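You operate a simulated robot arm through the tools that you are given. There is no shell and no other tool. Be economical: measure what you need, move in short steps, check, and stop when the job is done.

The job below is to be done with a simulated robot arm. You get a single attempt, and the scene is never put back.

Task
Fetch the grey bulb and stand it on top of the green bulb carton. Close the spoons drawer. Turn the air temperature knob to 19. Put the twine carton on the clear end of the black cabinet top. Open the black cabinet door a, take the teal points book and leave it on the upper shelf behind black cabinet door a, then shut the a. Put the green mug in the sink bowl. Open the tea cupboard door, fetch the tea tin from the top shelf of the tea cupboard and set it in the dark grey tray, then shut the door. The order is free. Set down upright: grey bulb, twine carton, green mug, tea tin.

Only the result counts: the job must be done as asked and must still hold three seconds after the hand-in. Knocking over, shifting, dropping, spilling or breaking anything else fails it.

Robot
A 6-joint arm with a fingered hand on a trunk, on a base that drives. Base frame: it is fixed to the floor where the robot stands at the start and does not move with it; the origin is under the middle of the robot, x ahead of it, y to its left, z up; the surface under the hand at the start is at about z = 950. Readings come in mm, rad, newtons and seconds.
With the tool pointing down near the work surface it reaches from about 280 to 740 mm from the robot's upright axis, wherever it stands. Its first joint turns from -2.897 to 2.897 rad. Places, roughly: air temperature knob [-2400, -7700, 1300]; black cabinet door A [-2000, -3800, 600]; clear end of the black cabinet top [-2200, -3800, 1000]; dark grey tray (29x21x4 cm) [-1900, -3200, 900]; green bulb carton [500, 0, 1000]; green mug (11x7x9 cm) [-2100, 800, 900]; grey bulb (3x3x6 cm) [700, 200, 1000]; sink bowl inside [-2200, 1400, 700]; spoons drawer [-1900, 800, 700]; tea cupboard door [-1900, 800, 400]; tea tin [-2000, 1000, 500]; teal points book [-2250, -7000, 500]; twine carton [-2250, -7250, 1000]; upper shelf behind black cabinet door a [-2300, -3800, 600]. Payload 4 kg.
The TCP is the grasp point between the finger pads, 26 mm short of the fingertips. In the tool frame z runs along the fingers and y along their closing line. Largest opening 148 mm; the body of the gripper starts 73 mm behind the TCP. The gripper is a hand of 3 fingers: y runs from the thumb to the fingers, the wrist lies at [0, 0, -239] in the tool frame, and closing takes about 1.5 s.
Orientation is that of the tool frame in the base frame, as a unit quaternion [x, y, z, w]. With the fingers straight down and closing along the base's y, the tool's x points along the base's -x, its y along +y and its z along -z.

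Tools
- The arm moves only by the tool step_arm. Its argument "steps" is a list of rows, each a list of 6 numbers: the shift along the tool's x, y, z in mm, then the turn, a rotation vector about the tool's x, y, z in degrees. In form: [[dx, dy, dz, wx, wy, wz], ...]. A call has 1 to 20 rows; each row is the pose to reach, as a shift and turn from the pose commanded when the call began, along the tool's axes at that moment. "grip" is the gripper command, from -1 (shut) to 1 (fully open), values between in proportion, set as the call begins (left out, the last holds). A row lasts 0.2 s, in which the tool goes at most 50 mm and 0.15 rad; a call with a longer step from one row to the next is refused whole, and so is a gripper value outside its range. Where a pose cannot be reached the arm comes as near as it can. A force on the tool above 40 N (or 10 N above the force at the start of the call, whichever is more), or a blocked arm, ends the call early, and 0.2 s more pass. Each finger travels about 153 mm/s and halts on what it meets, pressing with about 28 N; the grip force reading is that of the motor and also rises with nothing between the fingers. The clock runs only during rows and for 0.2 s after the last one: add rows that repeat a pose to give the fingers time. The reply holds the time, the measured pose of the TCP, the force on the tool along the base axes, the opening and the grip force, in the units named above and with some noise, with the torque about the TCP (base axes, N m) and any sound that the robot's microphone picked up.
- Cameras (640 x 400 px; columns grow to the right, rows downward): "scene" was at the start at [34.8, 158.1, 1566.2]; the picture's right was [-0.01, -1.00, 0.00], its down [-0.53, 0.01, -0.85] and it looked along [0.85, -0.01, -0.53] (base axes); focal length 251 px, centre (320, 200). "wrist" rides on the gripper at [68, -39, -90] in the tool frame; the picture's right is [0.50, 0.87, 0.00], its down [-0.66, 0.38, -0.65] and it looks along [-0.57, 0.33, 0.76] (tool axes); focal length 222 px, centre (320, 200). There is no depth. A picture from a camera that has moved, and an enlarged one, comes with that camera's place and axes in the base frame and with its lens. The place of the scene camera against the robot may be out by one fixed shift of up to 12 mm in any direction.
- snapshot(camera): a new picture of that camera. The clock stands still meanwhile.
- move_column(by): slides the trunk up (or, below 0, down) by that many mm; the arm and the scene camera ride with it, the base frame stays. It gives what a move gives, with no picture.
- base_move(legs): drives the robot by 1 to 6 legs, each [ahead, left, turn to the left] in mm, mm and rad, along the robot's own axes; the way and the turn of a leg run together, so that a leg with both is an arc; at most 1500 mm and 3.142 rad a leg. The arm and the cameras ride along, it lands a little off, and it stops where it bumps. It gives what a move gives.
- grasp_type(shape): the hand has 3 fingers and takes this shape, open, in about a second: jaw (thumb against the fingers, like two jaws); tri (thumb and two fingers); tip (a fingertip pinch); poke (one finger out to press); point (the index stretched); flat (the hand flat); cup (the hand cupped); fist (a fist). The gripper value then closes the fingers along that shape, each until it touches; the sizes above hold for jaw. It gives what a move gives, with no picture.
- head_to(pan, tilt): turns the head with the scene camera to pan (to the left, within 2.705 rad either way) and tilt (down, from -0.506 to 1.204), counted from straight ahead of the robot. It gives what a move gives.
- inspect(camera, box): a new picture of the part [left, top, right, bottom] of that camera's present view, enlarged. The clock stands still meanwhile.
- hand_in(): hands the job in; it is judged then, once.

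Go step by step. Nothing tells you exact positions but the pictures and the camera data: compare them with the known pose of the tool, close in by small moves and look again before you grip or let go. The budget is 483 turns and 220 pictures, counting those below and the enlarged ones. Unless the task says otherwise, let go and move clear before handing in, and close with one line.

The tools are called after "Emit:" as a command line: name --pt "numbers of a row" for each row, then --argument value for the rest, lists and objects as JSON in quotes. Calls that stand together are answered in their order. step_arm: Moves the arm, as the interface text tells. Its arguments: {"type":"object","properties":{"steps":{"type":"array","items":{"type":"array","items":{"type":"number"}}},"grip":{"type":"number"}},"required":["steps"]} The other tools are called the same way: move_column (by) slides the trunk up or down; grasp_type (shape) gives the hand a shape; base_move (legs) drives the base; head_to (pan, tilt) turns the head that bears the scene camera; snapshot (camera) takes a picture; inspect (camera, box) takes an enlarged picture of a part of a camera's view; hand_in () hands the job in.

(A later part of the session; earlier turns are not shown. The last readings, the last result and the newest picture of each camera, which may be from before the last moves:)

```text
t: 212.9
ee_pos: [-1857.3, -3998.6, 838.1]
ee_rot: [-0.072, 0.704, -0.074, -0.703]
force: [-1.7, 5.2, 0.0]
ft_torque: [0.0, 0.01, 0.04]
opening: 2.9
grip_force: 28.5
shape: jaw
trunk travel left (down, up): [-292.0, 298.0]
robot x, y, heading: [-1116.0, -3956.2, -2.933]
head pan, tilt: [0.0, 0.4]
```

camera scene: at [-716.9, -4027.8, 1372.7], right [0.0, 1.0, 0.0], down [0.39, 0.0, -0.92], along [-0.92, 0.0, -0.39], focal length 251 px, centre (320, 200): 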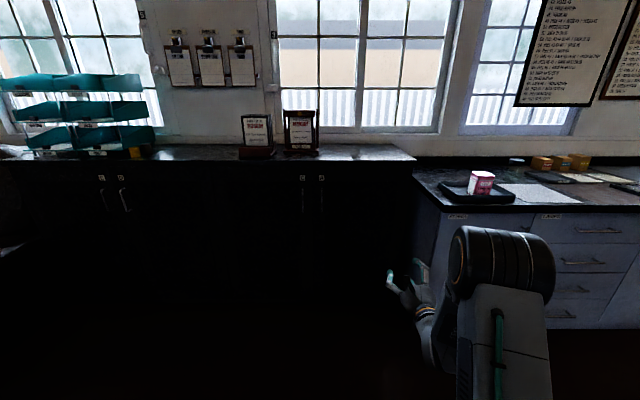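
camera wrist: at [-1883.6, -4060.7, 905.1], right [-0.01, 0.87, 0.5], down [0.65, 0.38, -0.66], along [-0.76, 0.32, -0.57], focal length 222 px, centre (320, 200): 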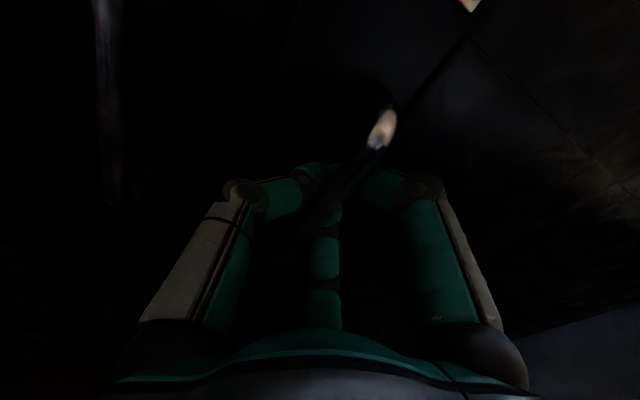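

Emit:
base_move --legs '[[-58, -80, 0.1], [-58, -80, 0.1], [-58, -80, 0.1]]'

Emit:
snapshot --camera "scene"

```text
t: 215.5
ee_pos: [-1732.3, -3931.1, 838.0]
ee_rot: [-0.177, 0.685, -0.179, -0.683]
force: [-0.7, 2.0, 0.9]
ft_torque: [-0.02, 0.0, 0.04]
opening: 2.6
grip_force: 27.3
shape: jaw
trunk travel left (down, up): [-292.0, 298.0]
robot x, y, heading: [-1035.8, -3671.1, -2.634]
head pan, tilt: [0.0, 0.4]
```

```text
119 pictures are left
camera scene: at [-981.0, -3831.1, 1372.6], right [-0.48, 0.88, 0.0], down [0.34, 0.19, -0.92], along [-0.81, -0.45, -0.39], focal length 251 px, centre (320, 200)
```

scene: 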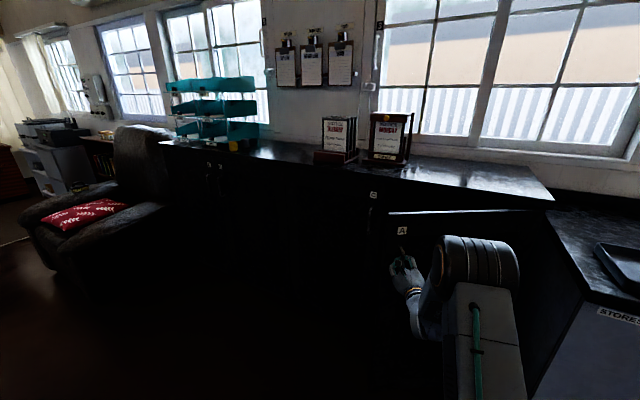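

Emit:
base_move --legs '[[-58, -80, 0.1], [-58, -80, 0.1], [-58, -80, 0.1], [-58, -80, 0.1]]'

Emit:
snapshot --camera "scene"

```text
t: 218.9
ee_pos: [-1607.6, -3789.6, 838.3]
ee_rot: [-0.308, 0.637, -0.31, -0.635]
force: [1.3, -0.4, -0.1]
ft_torque: [0.03, 0.02, 0.0]
opening: 2.8
grip_force: 27.8
shape: jaw
trunk travel left (down, up): [-292.0, 298.0]
robot x, y, heading: [-1067.4, -3280.6, -2.238]
head pan, tilt: [0.0, 0.4]
```

```text
118 pictures are left
camera scene: at [-954.7, -3407.9, 1372.6], right [-0.79, 0.62, 0.0], down [0.24, 0.31, -0.92], along [-0.57, -0.72, -0.39], focal length 251 px, centre (320, 200)
```

scene: 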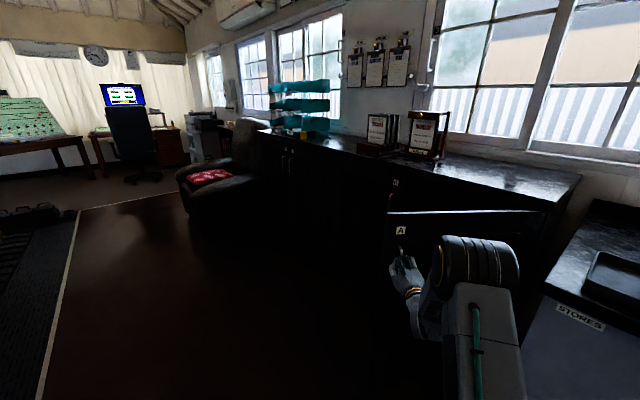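

Emit:
base_move --legs '[[-58, -80, 0.1], [-58, -80, 0.1], [-58, -80, 0.1], [-58, -80, 0.1]]'

Emit:
snapshot --camera "scene"

```text
t: 222.2
ee_pos: [-1546.8, -3611.3, 838.1]
ee_rot: [-0.429, 0.562, -0.429, -0.561]
force: [20.9, -3.9, -1.5]
ft_torque: [0.04, 0.01, -0.04]
opening: 2.7
grip_force: 28.5
shape: jaw
trunk travel left (down, up): [-292.0, 298.0]
robot x, y, heading: [-1247.8, -2931.1, -1.835]
head pan, tilt: [0.0, 0.4]
```

```text
117 pictures are left
camera scene: at [-1093.3, -3007.0, 1372.4], right [-0.96, 0.26, 0.0], down [0.1, 0.38, -0.92], along [-0.24, -0.89, -0.39], focal length 251 px, centre (320, 200)
```

scene: 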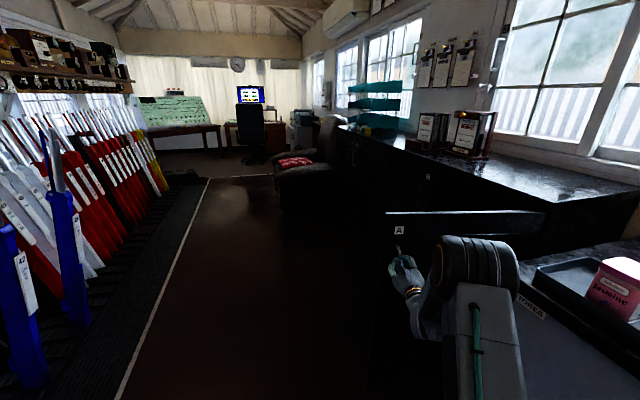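

Door A is about 75° open. Releasing and backing off.

Emit:
step_arm --pt "0 0 0 0 0 0" --pt "0 0 0 0 0 0" --pt "0 0 0 0 0 0" --pt "0 0 0 0 0 0" --grip 0

Emit:
step_arm --pt "0 0 -25 0 0 0" --pt "0 0 -60 0 0 0" --pt "0 0 -100 0 0 0" --pt "0 0 -130 0 0 0"

Emit:
snapshot --camera "scene"

```text
t: 223.2
ee_pos: [-1547.4, -3611.4, 838.5]
ee_rot: [-0.429, 0.563, -0.43, -0.56]
force: [-0.2, 0.7, -0.1]
ft_torque: [-0.02, 0.02, -0.01]
opening: 73.6
grip_force: 0.1
shape: jaw
trunk travel left (down, up): [-292.0, 298.0]
robot x, y, heading: [-1250.7, -2930.2, -1.834]
head pan, tilt: [0.0, 0.4]
```

```text
t: 224.2
ee_pos: [-1513.4, -3484.0, 838.5]
ee_rot: [-0.429, 0.563, -0.43, -0.561]
force: [0.6, -0.3, -0.3]
ft_torque: [-0.02, -0.02, 0.0]
opening: 73.8
grip_force: 0.0
shape: jaw
trunk travel left (down, up): [-292.0, 298.0]
robot x, y, heading: [-1246.0, -2934.1, -1.835]
head pan, tilt: [0.0, 0.4]
```

```text
116 pictures are left
camera scene: at [-1095.0, -3006.6, 1372.6], right [-0.96, 0.26, 0.0], down [0.1, 0.38, -0.92], along [-0.24, -0.89, -0.39], focal length 251 px, centre (320, 200)
```

scene: 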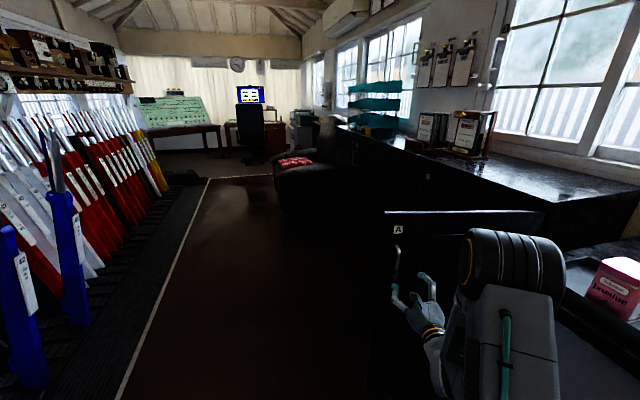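

Next I travel along the corridor (x≈−810) to the far end, facing down the room.

Emit:
base_move --legs '[[-100, 0, 0], [0, 430, 0], [0, 0, 0.264], [1450, 0, 0], [1100, 0, 0]]'

Emit:
snapshot --camera "scene"

```text
t: 240.6
ee_pos: [-891.9, -6104.6, 837.6]
ee_rot: [0.503, -0.497, 0.503, 0.496]
force: [0.2, -0.4, -0.3]
ft_torque: [0.01, 0.01, 0.0]
opening: 73.6
grip_force: 0.0
shape: jaw
trunk travel left (down, up): [-292.0, 298.0]
robot x, y, heading: [-788.4, -5499.1, -1.56]
head pan, tilt: [0.0, 0.4]
```

```text
115 pictures are left
camera scene: at [-623.3, -5530.8, 1372.6], right [-1.0, -0.01, 0.0], down [-0.01, 0.39, -0.92], along [0.01, -0.92, -0.39], focal length 251 px, centre (320, 200)
```

scene: 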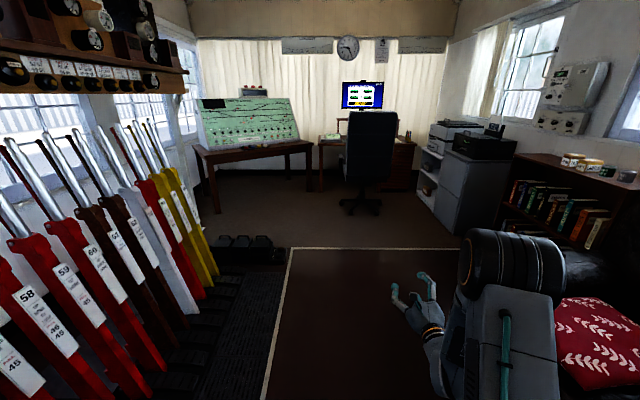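

Emit:
base_move --legs '[[1450, 0, 0], [0, 0, -1.58]]'

Emit:
snapshot --camera "scene"

```text
t: 251.6
ee_pos: [-1376.1, -6839.0, 838.2]
ee_rot: [-0.005, 0.707, -0.007, -0.707]
force: [-0.3, 0.8, 0.6]
ft_torque: [0.01, 0.01, -0.02]
opening: 73.6
grip_force: 0.1
shape: jaw
trunk travel left (down, up): [-292.0, 298.0]
robot x, y, heading: [-769.9, -6940.9, -3.126]
head pan, tilt: [0.0, 0.4]
```

```text
114 pictures are left
camera scene: at [-794.5, -7105.0, 1372.6], right [-0.01, 1.0, 0.0], down [0.39, 0.01, -0.92], along [-0.92, -0.01, -0.39], focal length 251 px, centre (320, 200)
```

scene: 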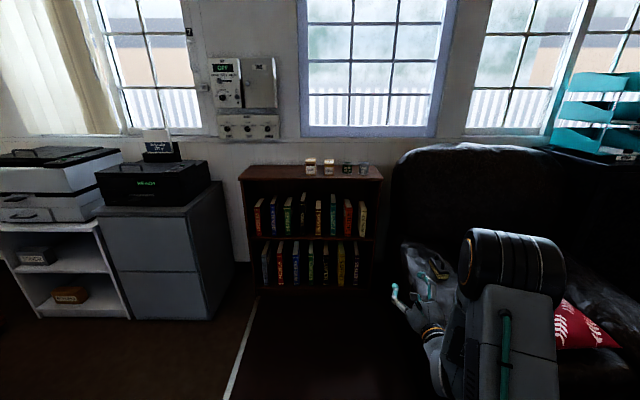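

Emit:
inspect --camera "scene" --box '[230, 140, 390, 300]'

Emit:
inspect --camera "scene" --box '[190, 50, 300, 150]'

```text
2.50 times, centred on (310, 220) of scene
camera zoom: at [-794.5, -7105.0, 1372.6], right [-0.01, 1.0, 0.0], down [0.39, 0.01, -0.92], along [-0.92, -0.01, -0.39], focal length 626 px, centre (345, 150)
```

zoom: 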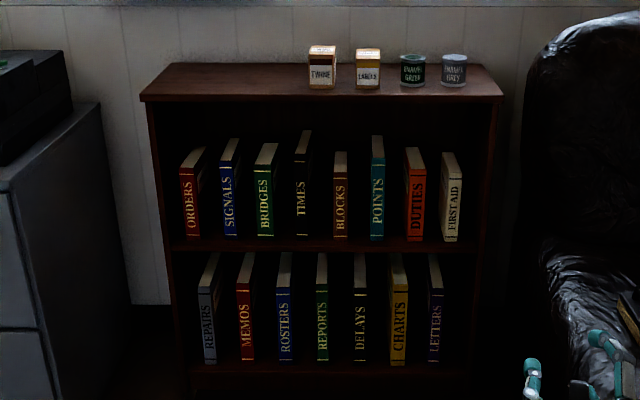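

```text
4.00 times, centred on (245, 100) of scene
camera zoom: at [-794.5, -7105.0, 1372.6], right [-0.01, 1.0, 0.0], down [0.39, 0.01, -0.92], along [-0.92, -0.01, -0.39], focal length 1002 px, centre (620, 600)
```

zoom: 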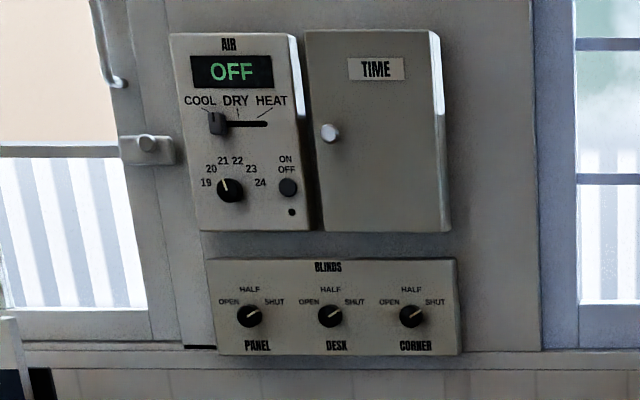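

The AIR knob now points to 21; 19 lies about 60° counter‑clockwise. I'll raise the hand to knob height (z≈1350) and drive in front of the panel.

Emit:
move_column --by 290

Emit:
step_arm --pt "40 0 0 0 0 0" --pt "80 0 0 0 0 0" --pt "120 0 0 0 0 0" --pt "160 0 0 0 0 0" --pt "200 0 0 0 0 0" --pt "222 0 0 0 0 0" --pt "222 0 0 0 0 0"

Emit:
head_to --pan 0.0 --tilt 0.25

```text
t: 254.5
ee_pos: [-1376.5, -6839.9, 1127.6]
ee_rot: [-0.005, 0.707, -0.006, -0.707]
force: [-0.2, 0.4, 0.4]
ft_torque: [-0.01, 0.02, -0.02]
opening: 73.7
grip_force: 0.0
shape: jaw
trunk travel left (down, up): [-582.0, 8.0]
robot x, y, heading: [-770.9, -6944.3, -3.121]
head pan, tilt: [0.0, 0.4]
```

```text
t: 256.1
ee_pos: [-1375.5, -6837.6, 1350.3]
ee_rot: [-0.005, 0.707, -0.007, -0.707]
force: [-0.6, 0.1, -0.2]
ft_torque: [0.01, 0.0, 0.02]
opening: 73.6
grip_force: 0.1
shape: jaw
trunk travel left (down, up): [-582.0, 8.0]
robot x, y, heading: [-772.0, -6940.9, -3.124]
head pan, tilt: [0.0, 0.4]
```

```text
t: 256.8
ee_pos: [-1375.9, -6838.2, 1350.0]
ee_rot: [-0.005, 0.707, -0.006, -0.707]
force: [-0.1, 0.2, -0.2]
ft_torque: [0.0, -0.01, -0.03]
opening: 73.6
grip_force: 0.0
shape: jaw
trunk travel left (down, up): [-582.0, 8.0]
robot x, y, heading: [-768.2, -6944.2, -3.127]
head pan, tilt: [0.0, 0.25]
```

Emit:
base_move --legs '[[0, 0, -0.016], [500, 875, 0]]'

Emit:
snapshot --camera "scene"

Emit:
snapshot --camera "wrist"

```text
t: 262.4
ee_pos: [-1876.3, -7708.1, 1350.8]
ee_rot: [0.001, 0.707, 0.0, -0.707]
force: [0.4, 0.4, 0.8]
ft_torque: [0.0, 0.02, -0.02]
opening: 73.6
grip_force: 0.0
shape: jaw
trunk travel left (down, up): [-582.0, 8.0]
robot x, y, heading: [-1272.4, -7823.4, 3.138]
head pan, tilt: [0.0, 0.25]
```

```text
111 pictures are left
camera scene: at [-1301.5, -7986.1, 1676.6], right [0.0, 1.0, 0.0], down [0.25, 0.0, -0.97], along [-0.97, 0.0, -0.25], focal length 251 px, centre (320, 200)
```

scene: 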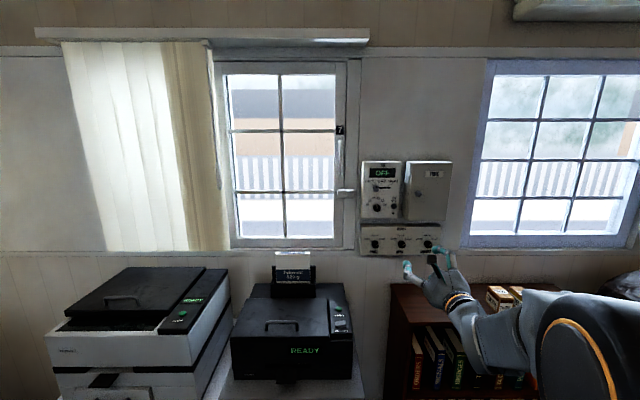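

```text
110 pictures are left
camera wrist: at [-1785.6, -7747.5, 1417.6], right [0.0, 0.87, 0.5], down [0.66, 0.37, -0.66], along [-0.75, 0.33, -0.57], focal length 222 px, centre (320, 200)
```

wrist: 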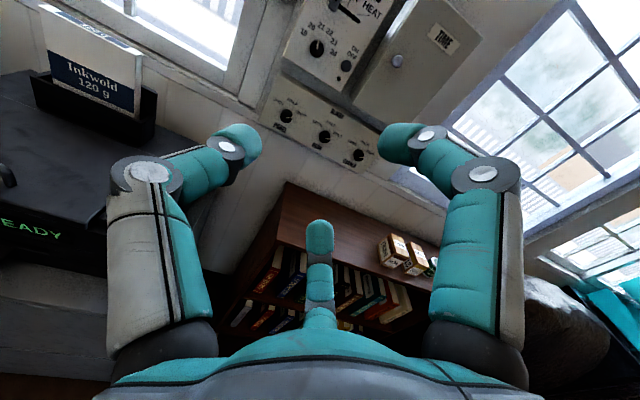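

Emit:
base_move --legs '[[320, 0, 0]]'

Emit:
snapshot --camera "wrist"

Emit:
inspect --camera "scene" --box '[330, 140, 490, 260]'

```text
t: 264.5
ee_pos: [-2199.5, -7704.7, 1350.5]
ee_rot: [0.002, 0.708, 0.001, -0.707]
force: [-0.1, 0.7, 0.3]
ft_torque: [-0.01, 0.0, 0.0]
opening: 73.8
grip_force: 0.0
shape: jaw
trunk travel left (down, up): [-582.0, 8.0]
robot x, y, heading: [-1593.6, -7821.2, 3.133]
head pan, tilt: [0.0, 0.25]
```

```text
109 pictures are left
camera wrist: at [-2108.7, -7744.6, 1417.4], right [0.0, 0.87, 0.5], down [0.66, 0.37, -0.66], along [-0.75, 0.33, -0.57], focal length 222 px, centre (320, 200)
```

wrist: 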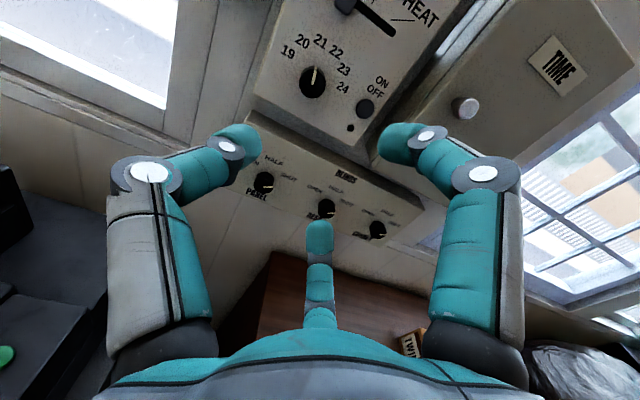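

```text
3.33 times, centred on (410, 200) of scene
camera zoom: at [-1625.0, -7984.2, 1676.6], right [0.01, 1.0, 0.0], down [0.25, 0.0, -0.97], along [-0.97, 0.01, -0.25], focal length 835 px, centre (20, 200)
```

zoom: 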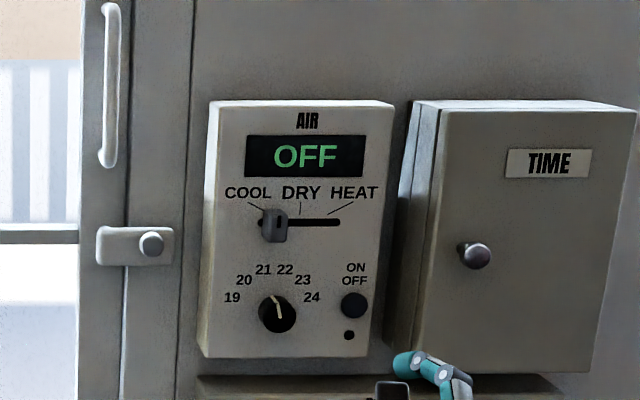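

Knob triangulated at (−2412,−7715,1352). Approaching it with the three fingers around it.

Emit:
step_arm --pt "1 -5 40 0 0 0" --pt "2 -10 80 0 0 0" --pt "2 -11 120 0 0 0" --pt "2 -11 150 0 0 0" --pt "2 -11 150 0 0 0" --grip -0.05

Emit:
snapshot --camera "wrist"

Emit:
inspect --camera "scene" --box '[360, 180, 480, 270]'

```text
t: 265.7
ee_pos: [-2348.9, -7716.3, 1352.3]
ee_rot: [0.002, 0.707, 0.002, -0.707]
force: [0.6, 0.4, 0.1]
ft_torque: [0.04, -0.02, -0.04]
opening: 70.9
grip_force: 0.0
shape: jaw
trunk travel left (down, up): [-582.0, 8.0]
robot x, y, heading: [-1595.6, -7821.4, 3.132]
head pan, tilt: [0.0, 0.25]
```

```text
107 pictures are left
camera wrist: at [-2259.0, -7755.3, 1420.2], right [0.0, 0.87, 0.5], down [0.66, 0.37, -0.66], along [-0.75, 0.33, -0.57], focal length 222 px, centre (320, 200)
```

wrist: 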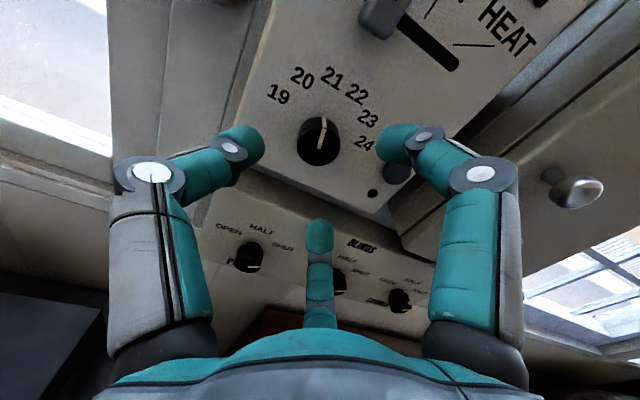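

```text
4.44 times, centred on (420, 225) of scene
camera zoom: at [-1624.5, -7984.2, 1676.6], right [0.01, 1.0, 0.0], down [0.25, 0.0, -0.97], along [-0.97, 0.01, -0.25], focal length 1114 px, centre (-124, 89)
```

zoom: 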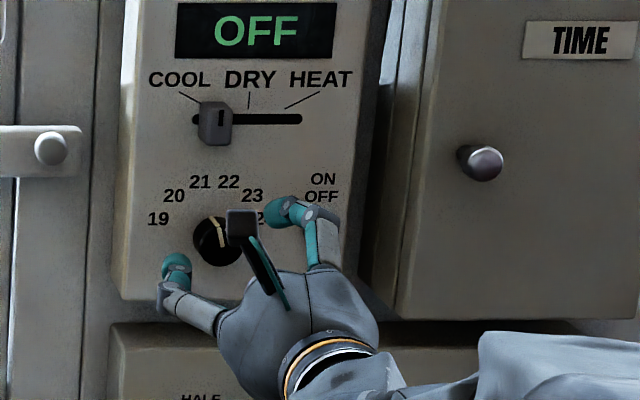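

Centred on the knob. Advance the last bit and close on it.

Emit:
step_arm --pt "0 0 15 0 0 0" --pt "0 0 30 0 0 0" --pt "0 0 42 0 0 0" --pt "0 0 42 0 0 0" --grip -0.15

Emit:
snapshot --camera "wrist"

```text
t: 266.7
ee_pos: [-2390.9, -7715.4, 1352.9]
ee_rot: [0.003, 0.708, 0.001, -0.706]
force: [-0.5, -1.0, 0.7]
ft_torque: [0.02, 0.0, 0.02]
opening: 63.3
grip_force: 0.1
shape: jaw
trunk travel left (down, up): [-582.0, 8.0]
robot x, y, heading: [-1593.6, -7820.4, 3.139]
head pan, tilt: [0.0, 0.25]
```

```text
105 pictures are left
camera wrist: at [-2300.9, -7754.7, 1419.9], right [0.0, 0.87, 0.5], down [0.66, 0.37, -0.66], along [-0.75, 0.33, -0.57], focal length 222 px, centre (320, 200)
```

wrist: 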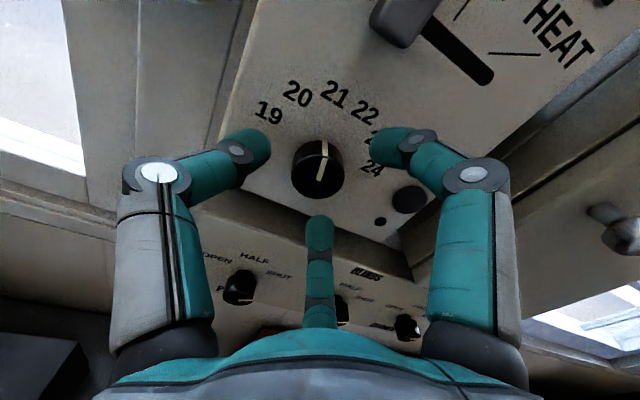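

Emit:
step_arm --pt "0 2 6 0 0 0" --pt "0 2 12 0 0 0" --pt "0 2 16 0 0 0" --pt "0 2 16 0 0 0"

Emit:
snapshot --camera "wrist"

```text
t: 267.7
ee_pos: [-2407.4, -7713.0, 1352.8]
ee_rot: [0.004, 0.708, 0.001, -0.706]
force: [-0.8, 0.4, -0.1]
ft_torque: [-0.01, 0.01, -0.03]
opening: 63.3
grip_force: 0.0
shape: jaw
trunk travel left (down, up): [-582.0, 8.0]
robot x, y, heading: [-1592.6, -7821.3, 3.136]
head pan, tilt: [0.0, 0.25]
```

```text
104 pictures are left
camera wrist: at [-2316.4, -7752.5, 1419.4], right [0.0, 0.87, 0.5], down [0.66, 0.37, -0.66], along [-0.75, 0.33, -0.57], focal length 222 px, centre (320, 200)
```

wrist: 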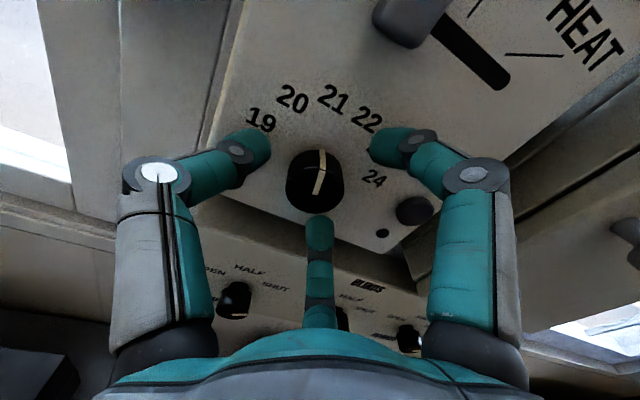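

Emit:
step_arm --pt "0 -2 0 0 0 0" --pt "0 -2 0 0 0 0" --pt "0 -2 0 0 0 0" --pt "0 -2 0 0 0 0" --pt "0 -2 0 0 0 0" --grip -0.8

Emit:
snapshot --camera "wrist"

```text
t: 268.9
ee_pos: [-2408.3, -7715.4, 1351.9]
ee_rot: [0.003, 0.708, 0.0, -0.706]
force: [-1.0, 0.4, -1.0]
ft_torque: [-0.01, -0.06, 0.01]
opening: 23.9
grip_force: 27.8
shape: jaw
trunk travel left (down, up): [-582.0, 8.0]
robot x, y, heading: [-1596.7, -7817.7, 3.138]
head pan, tilt: [0.0, 0.25]
```

```text
103 pictures are left
camera wrist: at [-2316.7, -7754.3, 1419.5], right [0.0, 0.87, 0.5], down [0.66, 0.37, -0.66], along [-0.75, 0.33, -0.57], focal length 222 px, centre (320, 200)
```

wrist: 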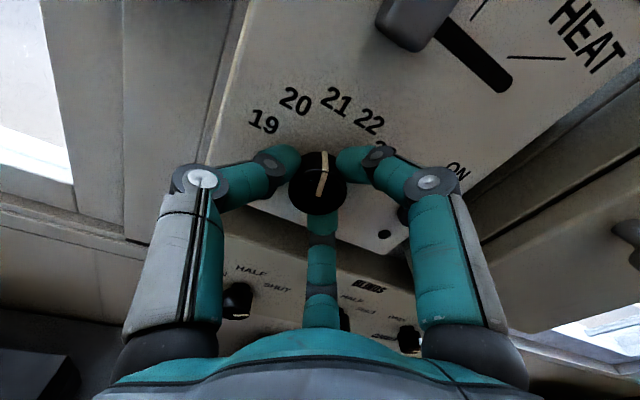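

Knob gripped. Turning 60° counter‑clockwise.

Emit:
step_arm --pt "0 0 0 0 0 -6" --pt "0 0 0 0 0 -12" --pt "0 0 0 0 0 -18" --pt "0 0 0 0 0 -24" --pt "0 0 0 0 0 -30" --pt "0 0 0 0 0 -36" --pt "0 0 0 0 0 -42" --pt "0 0 0 0 0 -48" --pt "0 0 0 0 0 -54" --pt "0 0 0 0 0 -60" --pt "0 0 0 0 0 -60"

Emit:
snapshot --camera "wrist"

Emit:
inspect --camera "scene" --box '[360, 180, 480, 270]'

```text
t: 271.3
ee_pos: [-2406.0, -7715.7, 1351.0]
ee_rot: [-0.353, 0.614, 0.354, -0.611]
force: [0.6, -7.4, -4.3]
ft_torque: [-0.03, -0.17, 0.16]
opening: 24.0
grip_force: 28.0
shape: jaw
trunk travel left (down, up): [-582.0, 8.0]
robot x, y, heading: [-1591.4, -7820.4, 3.135]
head pan, tilt: [0.0, 0.25]
```

```text
102 pictures are left
camera wrist: at [-2316.8, -7794.9, 1351.1], right [0.0, 0.0, 1.0], down [0.66, 0.75, 0.0], along [-0.75, 0.66, 0.0], focal length 222 px, centre (320, 200)
```

wrist: 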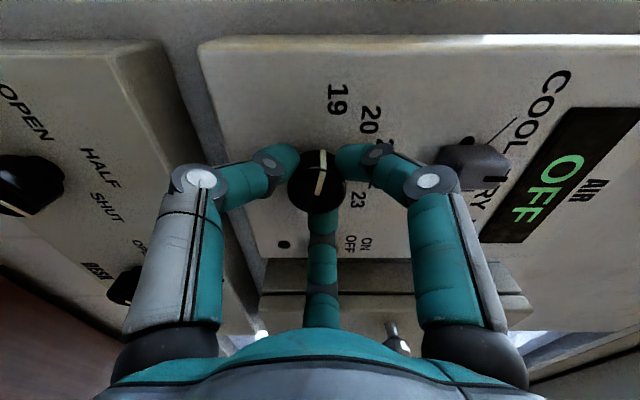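

```text
4.44 times, centred on (420, 225) of scene
camera zoom: at [-1625.0, -7985.3, 1676.5], right [0.01, 1.0, 0.0], down [0.25, 0.0, -0.97], along [-0.97, 0.01, -0.25], focal length 1114 px, centre (-124, 89)
```

zoom: 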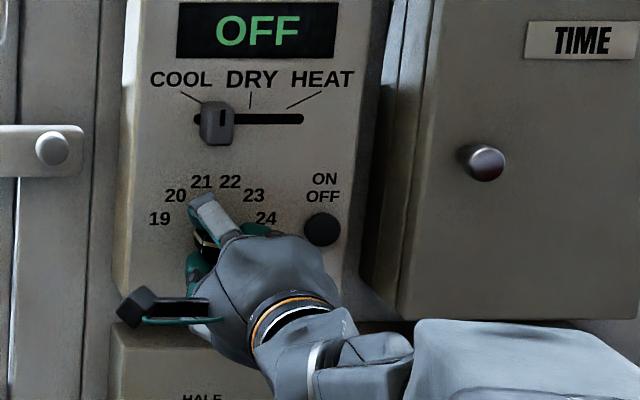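

The pointer seems at 19. Releasing and backing off to check.

Emit:
step_arm --pt "0 0 0 0 0 0" --pt "0 0 0 0 0 0" --pt "0 0 0 0 0 0" --pt "0 0 -20 0 0 0" --pt "0 0 -50 0 0 0" --pt "0 0 -90 0 0 0" --grip -0.1

Emit:
inspect --camera "wrist" --box '[200, 20, 440, 170]'

Emit:
inspect --camera "scene" --box '[360, 190, 440, 250]'

```text
t: 272.7
ee_pos: [-2316.5, -7714.9, 1351.7]
ee_rot: [-0.351, 0.614, 0.355, -0.612]
force: [0.3, -0.5, 0.0]
ft_torque: [0.01, 0.02, 0.0]
opening: 66.1
grip_force: 0.0
shape: jaw
trunk travel left (down, up): [-582.0, 8.0]
robot x, y, heading: [-1595.8, -7817.8, 3.135]
head pan, tilt: [0.0, 0.25]
```

```text
2.67 times, centred on (320, 95) of wrist
camera zoom: at [-2226.1, -7793.8, 1352.4], right [0.0, 0.0, 1.0], down [0.66, 0.75, 0.0], along [-0.75, 0.66, 0.0], focal length 592 px, centre (320, 480)
```

zoom: 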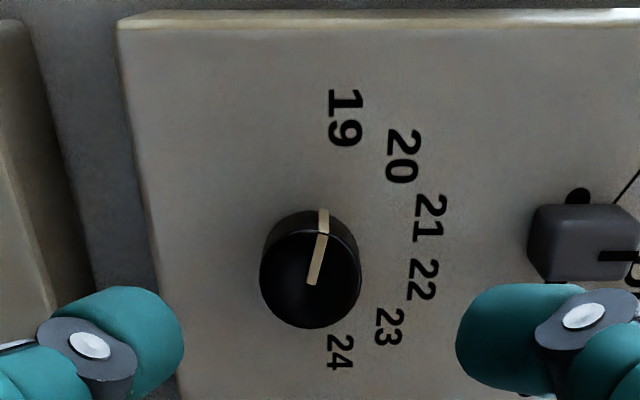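

```text
6.67 times, centred on (400, 220) of scene
camera zoom: at [-1624.0, -7984.3, 1676.6], right [0.01, 1.0, 0.0], down [0.25, 0.0, -0.97], along [-0.97, 0.01, -0.25], focal length 1670 px, centre (-213, 67)
```

zoom: 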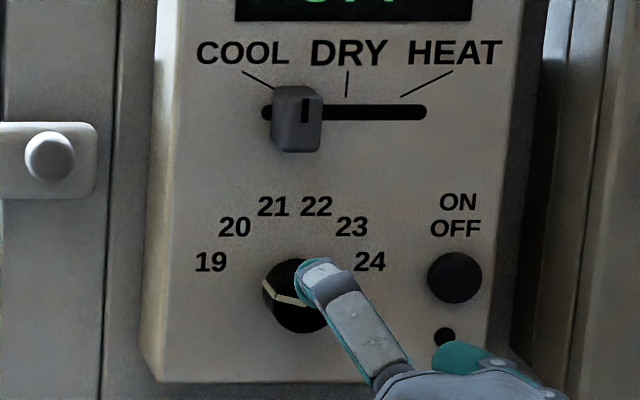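

Emit:
base_move --legs '[[-250, -150, 0]]'

Emit:
inspect --camera "scene" --box '[300, 170, 380, 230]'

```text
t: 274.7
ee_pos: [-2067.5, -7565.4, 1352.3]
ee_rot: [-0.351, 0.614, 0.355, -0.611]
force: [0.7, 0.2, 0.3]
ft_torque: [0.01, 0.0, 0.01]
opening: 66.4
grip_force: 0.1
shape: jaw
trunk travel left (down, up): [-582.0, 8.0]
robot x, y, heading: [-1344.7, -7671.8, 3.137]
head pan, tilt: [0.0, 0.25]
```

```text
6.67 times, centred on (340, 200) of scene
camera zoom: at [-1373.4, -7835.3, 1676.7], right [0.01, 1.0, 0.0], down [0.25, 0.0, -0.97], along [-0.97, 0.01, -0.25], focal length 1670 px, centre (187, 200)
```

zoom: 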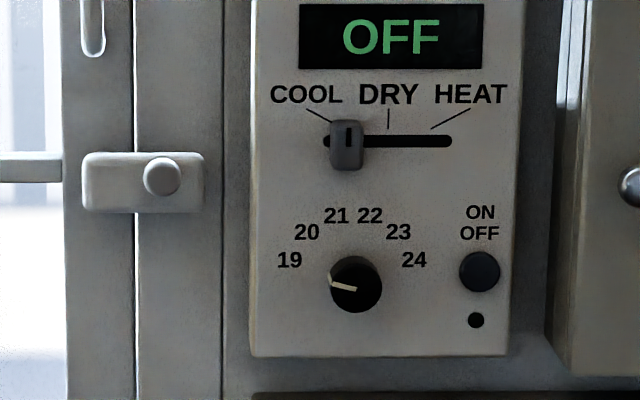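

The pointer is on 19. Now for the twine carton: I retract the hand, unroll it, and then point it down.

Emit:
step_arm --pt "0 0 -34 0 0 7.5" --pt "0 0 -68 0 0 15" --pt "0 0 -102 0 0 22.5" --pt "0 0 -136 0 0 30" --pt "0 0 -170 0 0 37.5" --pt "0 0 -200 0 0 45" --pt "0 0 -210 0 0 52.5" --pt "0 0 -220 0 0 60" --pt "0 0 -220 0 0 60"

Emit:
step_arm --pt "0 0 0 0 -8.2 0" --pt "0 0 0 0 -16.4 0" --pt "0 0 0 0 -24.6 0" --pt "0 0 0 0 -32.8 0" --pt "0 0 0 0 -41 0" --pt "0 0 0 0 -49.2 0" --pt "-10 0 0 0 -57.4 0" --pt "-30 0 0 0 -65.6 0" --pt "-60 0 0 0 -73.8 0" --pt "-80 0 0 0 -82 0" --pt "-100 0 0 0 -90 0" --pt "-100 0 0 0 -90 0"

```text
t: 276.7
ee_pos: [-1845.3, -7567.4, 1353.0]
ee_rot: [0.003, 0.707, 0.001, -0.707]
force: [-0.4, -0.8, -1.2]
ft_torque: [0.02, 0.0, -0.01]
opening: 66.2
grip_force: 0.1
shape: jaw
trunk travel left (down, up): [-582.0, 8.0]
robot x, y, heading: [-1345.9, -7671.6, 3.134]
head pan, tilt: [0.0, 0.25]
```

```text
t: 279.3
ee_pos: [-1734.6, -7594.3, 991.2]
ee_rot: [-0.005, 0.991, 0.021, -0.133]
force: [-0.1, -0.2, -0.1]
ft_torque: [-0.02, 0.01, -0.04]
opening: 66.6
grip_force: 0.1
shape: jaw
out of reach, approached as far as the arm can: row 3, 4, 5, 6, 7, 8, 9, 10, 11, 12
trunk travel left (down, up): [-582.0, 8.0]
robot x, y, heading: [-1341.6, -7669.9, 3.133]
head pan, tilt: [0.0, 0.25]
```

Emit:
step_arm --pt "20 0 0 0.8 -5 0.2" --pt "40 0 0 1.6 -10 0.4" --pt "60 0 5 2.4 -15.3 0.6" --pt "60 0 5 2.4 -15.3 0.6" --grip 0.6

Emit:
snapshot --camera "scene"

Emit:
snapshot --camera "wrist"

```text
t: 280.3
ee_pos: [-1793.5, -7595.6, 1003.7]
ee_rot: [0.001, 1.0, 0.0, 0.0]
force: [-0.4, 0.2, 0.3]
ft_torque: [0.0, 0.01, 0.02]
opening: 118.4
grip_force: 0.0
shape: jaw
out of reach, approached as far as the arm can: row 1, 2, 3
trunk travel left (down, up): [-582.0, 8.0]
robot x, y, heading: [-1340.7, -7671.2, 3.139]
head pan, tilt: [0.0, 0.25]
```

```text
97 pictures are left
camera scene: at [-1374.3, -7835.5, 1676.6], right [0.01, 1.0, 0.0], down [0.25, 0.0, -0.97], along [-0.97, 0.01, -0.25], focal length 251 px, centre (320, 200)
```

scene: 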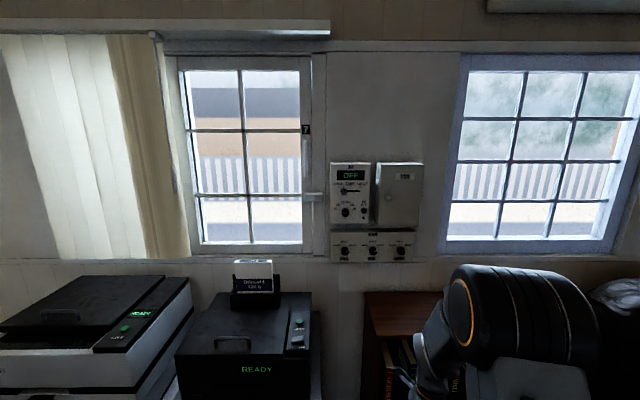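

```text
96 pictures are left
camera wrist: at [-1861.2, -7634.0, 1094.1], right [-0.5, 0.87, 0.0], down [0.66, 0.38, 0.65], along [0.57, 0.33, -0.76], focal length 222 px, centre (320, 200)
```

wrist: 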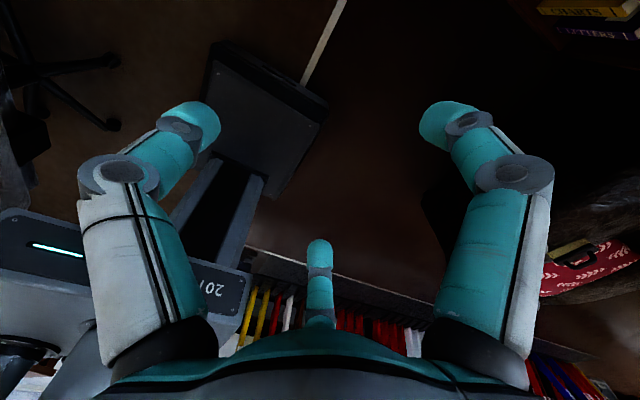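

Emit:
step_arm --pt "10 0 -30 0 0 0" --pt "20 0 -60 0 0 0" --pt "30 0 -95 0 0 0" --pt "30 0 -95 0 0 0"

Emit:
head_to --pan -0.5 --tilt 0.5

Emit:
snapshot --camera "scene"

```text
t: 281.3
ee_pos: [-1824.4, -7596.4, 1099.4]
ee_rot: [-0.001, 1.0, 0.001, -0.001]
force: [0.2, -0.5, 0.1]
ft_torque: [-0.01, -0.01, 0.02]
opening: 118.3
grip_force: 0.1
shape: jaw
trunk travel left (down, up): [-582.0, 8.0]
robot x, y, heading: [-1345.3, -7672.6, 3.137]
head pan, tilt: [0.0, 0.25]
```

```text
t: 282.2
ee_pos: [-1824.6, -7595.4, 1098.5]
ee_rot: [0.0, 1.0, 0.002, 0.0]
force: [0.2, 0.5, -0.2]
ft_torque: [0.03, 0.0, -0.01]
opening: 118.1
grip_force: 0.0
shape: jaw
trunk travel left (down, up): [-582.0, 8.0]
robot x, y, heading: [-1342.5, -7670.6, 3.13]
head pan, tilt: [-0.499, 0.499]
```

```text
95 pictures are left
camera scene: at [-1360.1, -7792.1, 1653.5], right [0.48, 0.87, 0.0], down [0.42, -0.23, -0.88], along [-0.77, 0.43, -0.48], focal length 251 px, centre (320, 200)
```

scene: 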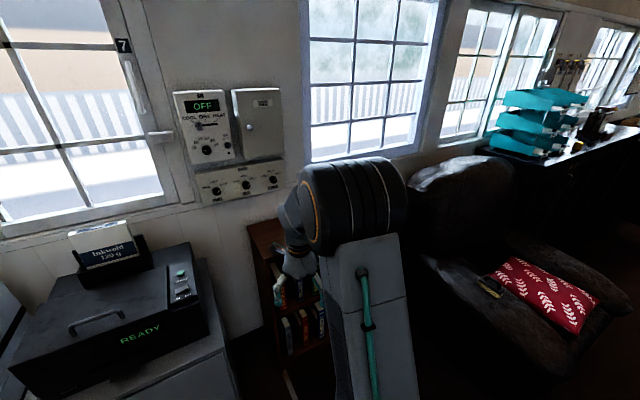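

Emit:
base_move --legs '[[0, -405, 0]]'

Emit:
head_to --pan 0.0 --tilt 0.5

Emit:
snapshot --camera "scene"

Emit:
snapshot --camera "wrist"

```text
t: 284.8
ee_pos: [-1821.6, -7184.3, 1099.3]
ee_rot: [0.0, 1.0, 0.001, -0.001]
force: [0.2, 0.1, -0.8]
ft_torque: [-0.02, 0.02, 0.02]
opening: 118.2
grip_force: 0.0
shape: jaw
trunk travel left (down, up): [-582.0, 8.0]
robot x, y, heading: [-1339.9, -7263.3, 3.136]
head pan, tilt: [-0.499, 0.499]
```

```text
t: 285.7
ee_pos: [-1821.3, -7185.5, 1098.2]
ee_rot: [-0.001, 1.0, 0.001, -0.002]
force: [-0.2, -0.1, 0.0]
ft_torque: [0.0, 0.0, -0.01]
opening: 118.2
grip_force: 0.2
shape: jaw
trunk travel left (down, up): [-582.0, 8.0]
robot x, y, heading: [-1341.0, -7263.2, 3.129]
head pan, tilt: [0.0, 0.499]
```

```text
94 pictures are left
camera scene: at [-1368.4, -7425.4, 1653.5], right [0.01, 1.0, 0.0], down [0.48, 0.0, -0.88], along [-0.88, 0.01, -0.48], focal length 251 px, centre (320, 200)
```

scene: 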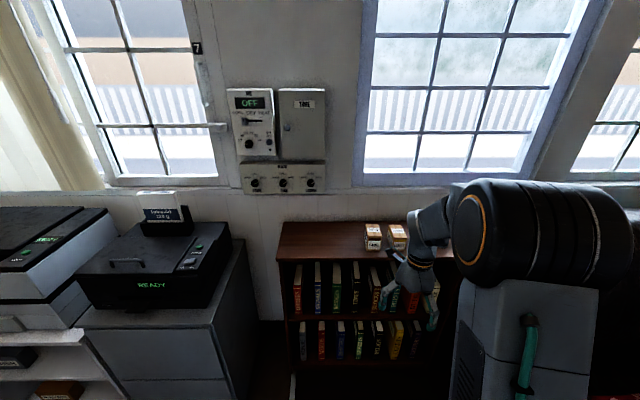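

```text
93 pictures are left
camera wrist: at [-1887.8, -7223.8, 1188.6], right [-0.5, 0.87, 0.0], down [0.66, 0.38, 0.65], along [0.56, 0.33, -0.76], focal length 222 px, centre (320, 200)
```

wrist: 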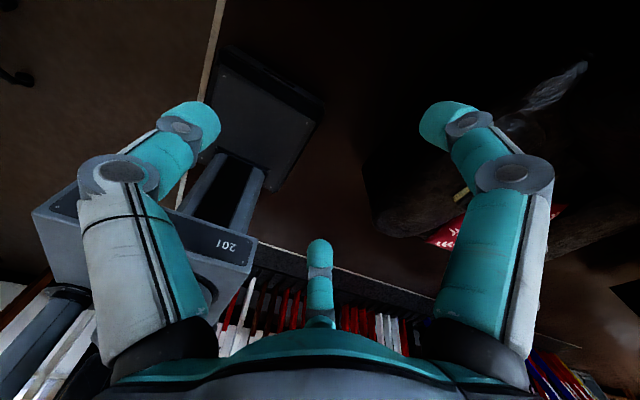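

Emit:
inspect --camera "scene" --box '[270, 210, 450, 370]'

```text
2.50 times, centred on (360, 290) of scene
camera zoom: at [-1368.4, -7425.4, 1653.5], right [0.01, 1.0, 0.0], down [0.48, 0.0, -0.88], along [-0.88, 0.01, -0.48], focal length 626 px, centre (220, -25)
```

zoom: 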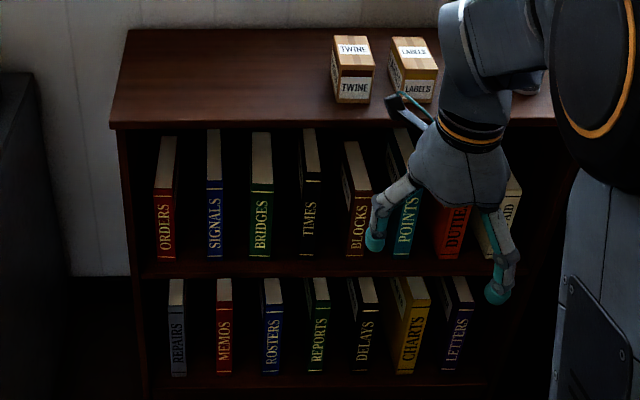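

The carton's front is near x≈−2230, y≈−7179, base z≈925, about 67 wide and longer in depth. I rotate the hand so the thumb faces me and two fingers oppose each other on its sides.

Emit:
step_arm --pt "0 0 0 0 0 -8.2" --pt "0 0 0 0 0 -16.4" --pt "0 0 0 0 0 -24.6" --pt "0 0 0 0 0 -32.8" --pt "0 0 0 0 0 -41" --pt "0 0 0 0 0 -49.2" --pt "0 0 0 0 0 -57.4" --pt "0 0 0 0 0 -65.6" --pt "0 0 0 0 0 -73.8" --pt "0 0 0 0 0 -82" --pt "0 0 0 0 0 -90" --pt "0 0 0 0 0 -90" --grip 0.45

Emit:
base_move --legs '[[230, 0, 0]]'

Emit:
snapshot --camera "wrist"

```text
t: 288.3
ee_pos: [-1820.3, -7184.6, 1098.5]
ee_rot: [0.707, -0.707, -0.001, 0.0]
force: [0.4, -0.1, 0.1]
ft_torque: [0.01, 0.01, 0.02]
opening: 108.1
grip_force: 0.0
shape: jaw
trunk travel left (down, up): [-582.0, 8.0]
robot x, y, heading: [-1341.9, -7264.9, 3.129]
head pan, tilt: [0.0, 0.499]
```

```text
t: 290.1
ee_pos: [-2050.2, -7183.7, 1098.4]
ee_rot: [0.708, -0.706, -0.002, 0.0]
force: [-0.3, 0.1, 0.5]
ft_torque: [-0.02, -0.05, 0.02]
opening: 107.7
grip_force: 0.1
shape: jaw
trunk travel left (down, up): [-582.0, 8.0]
robot x, y, heading: [-1568.3, -7262.7, 3.137]
head pan, tilt: [0.0, 0.499]
```

```text
91 pictures are left
camera wrist: at [-2010.5, -7251.6, 1188.0], right [-0.86, -0.5, 0.0], down [-0.38, 0.65, 0.66], along [-0.33, 0.57, -0.76], focal length 222 px, centre (320, 200)
```

wrist: 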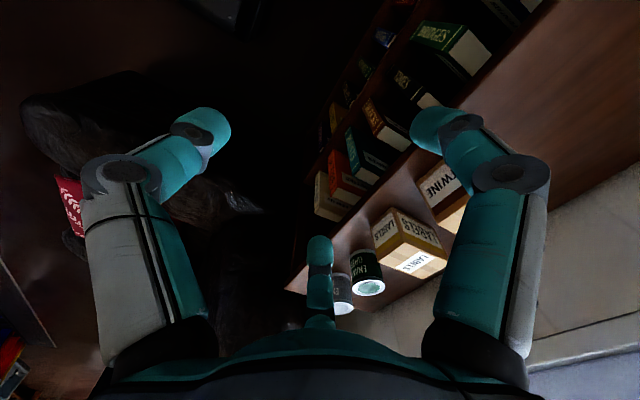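

Emit:
step_arm --pt "0 40 0 0 0 0" --pt "0 80 0 0 0 0" --pt "0 120 0 0 0 0" --pt "0 120 0 0 0 0"

Emit:
snapshot --camera "wrist"

```text
t: 291.1
ee_pos: [-2169.9, -7183.0, 1097.9]
ee_rot: [0.708, -0.706, -0.001, 0.0]
force: [0.4, 0.0, -0.8]
ft_torque: [-0.02, 0.0, 0.0]
opening: 107.8
grip_force: 0.0
shape: jaw
trunk travel left (down, up): [-582.0, 8.0]
robot x, y, heading: [-1570.1, -7258.3, 3.135]
head pan, tilt: [0.0, 0.499]
```

```text
90 pictures are left
camera wrist: at [-2130.9, -7251.8, 1188.0], right [-0.87, -0.5, 0.0], down [-0.38, 0.65, 0.66], along [-0.33, 0.57, -0.76], focal length 222 px, centre (320, 200)
```

wrist: 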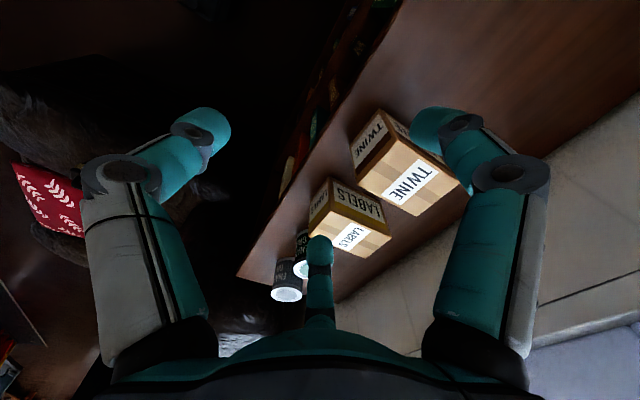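

Emit:
inspect --camera "wrist" --box '[290, 90, 490, 270]'

```text
2.22 times, centred on (390, 180) of wrist
camera zoom: at [-2130.9, -7251.8, 1188.0], right [-0.87, -0.5, 0.0], down [-0.38, 0.65, 0.66], along [-0.33, 0.57, -0.76], focal length 494 px, centre (164, 244)
```

zoom: 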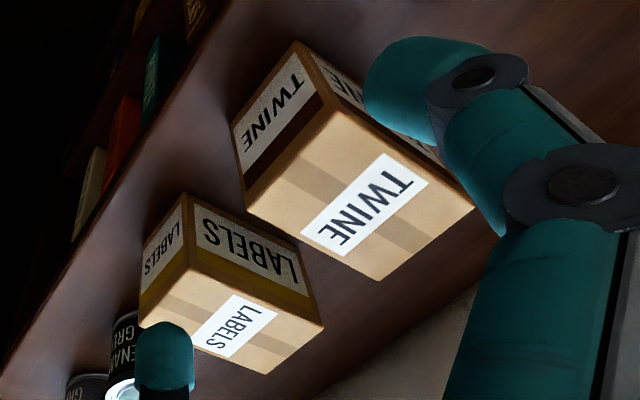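

TWINE box: centre (−2282,−7176), 95 deep × 62 wide, top z≈997. I move over it.

Emit:
base_move --legs '[[80, 0, 0]]'

Emit:
inspect --camera "wrist" --box '[220, 90, 420, 270]'

```text
t: 292.1
ee_pos: [-2249.7, -7184.0, 1097.0]
ee_rot: [0.708, -0.706, -0.001, 0.0]
force: [-0.2, -0.3, -0.2]
ft_torque: [-0.01, -0.03, 0.06]
opening: 107.6
grip_force: 0.1
shape: jaw
trunk travel left (down, up): [-582.0, 8.0]
robot x, y, heading: [-1648.5, -7259.1, 3.131]
head pan, tilt: [0.0, 0.499]
```

```text
2.22 times, centred on (320, 180) of wrist
camera zoom: at [-2210.8, -7251.3, 1187.6], right [-0.86, -0.5, 0.0], down [-0.38, 0.65, 0.66], along [-0.33, 0.57, -0.76], focal length 494 px, centre (320, 244)
```

zoom: 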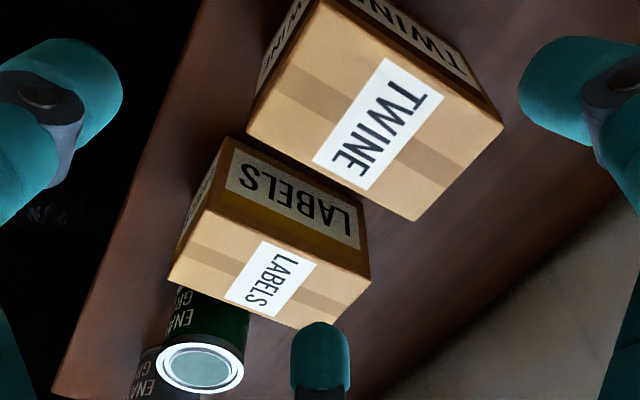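

Emit:
step_arm --pt "-8 20 0 0 0 0" --pt "-8 20 40 0 0 0" --pt "-8 20 60 0 0 0" --pt "-8 20 60 0 0 0"

Emit:
snapshot --camera "wrist"

Emit:
inspect --camera "scene" --box '[320, 180, 520, 305]'

```text
t: 293.1
ee_pos: [-2269.2, -7175.4, 1038.2]
ee_rot: [0.708, -0.706, -0.001, 0.0]
force: [0.4, 0.0, -0.7]
ft_torque: [-0.02, -0.02, -0.02]
opening: 107.7
grip_force: 0.1
shape: jaw
trunk travel left (down, up): [-582.0, 8.0]
robot x, y, heading: [-1648.9, -7260.0, 3.138]
head pan, tilt: [0.0, 0.499]
```

```text
87 pictures are left
camera wrist: at [-2230.3, -7243.0, 1127.7], right [-0.86, -0.5, 0.0], down [-0.38, 0.65, 0.66], along [-0.33, 0.57, -0.76], focal length 222 px, centre (320, 200)
```

wrist: 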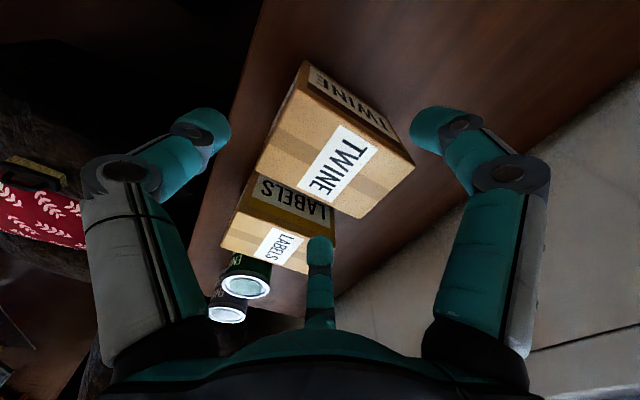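

```text
3.20 times, centred on (420, 242) of scene
camera zoom: at [-1676.6, -7423.4, 1653.5], right [0.01, 1.0, 0.0], down [0.48, 0.0, -0.88], along [-0.88, 0.01, -0.48], focal length 802 px, centre (0, 64)
```

zoom: 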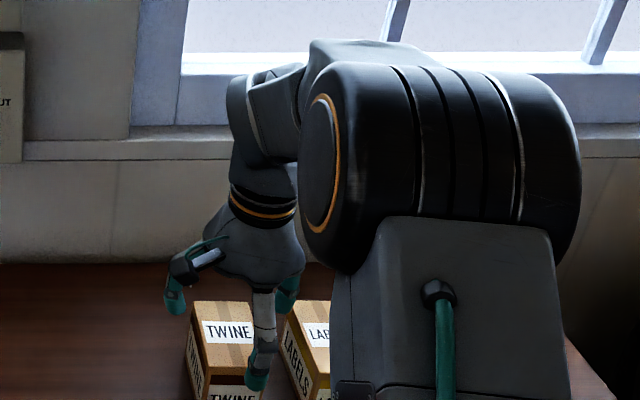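

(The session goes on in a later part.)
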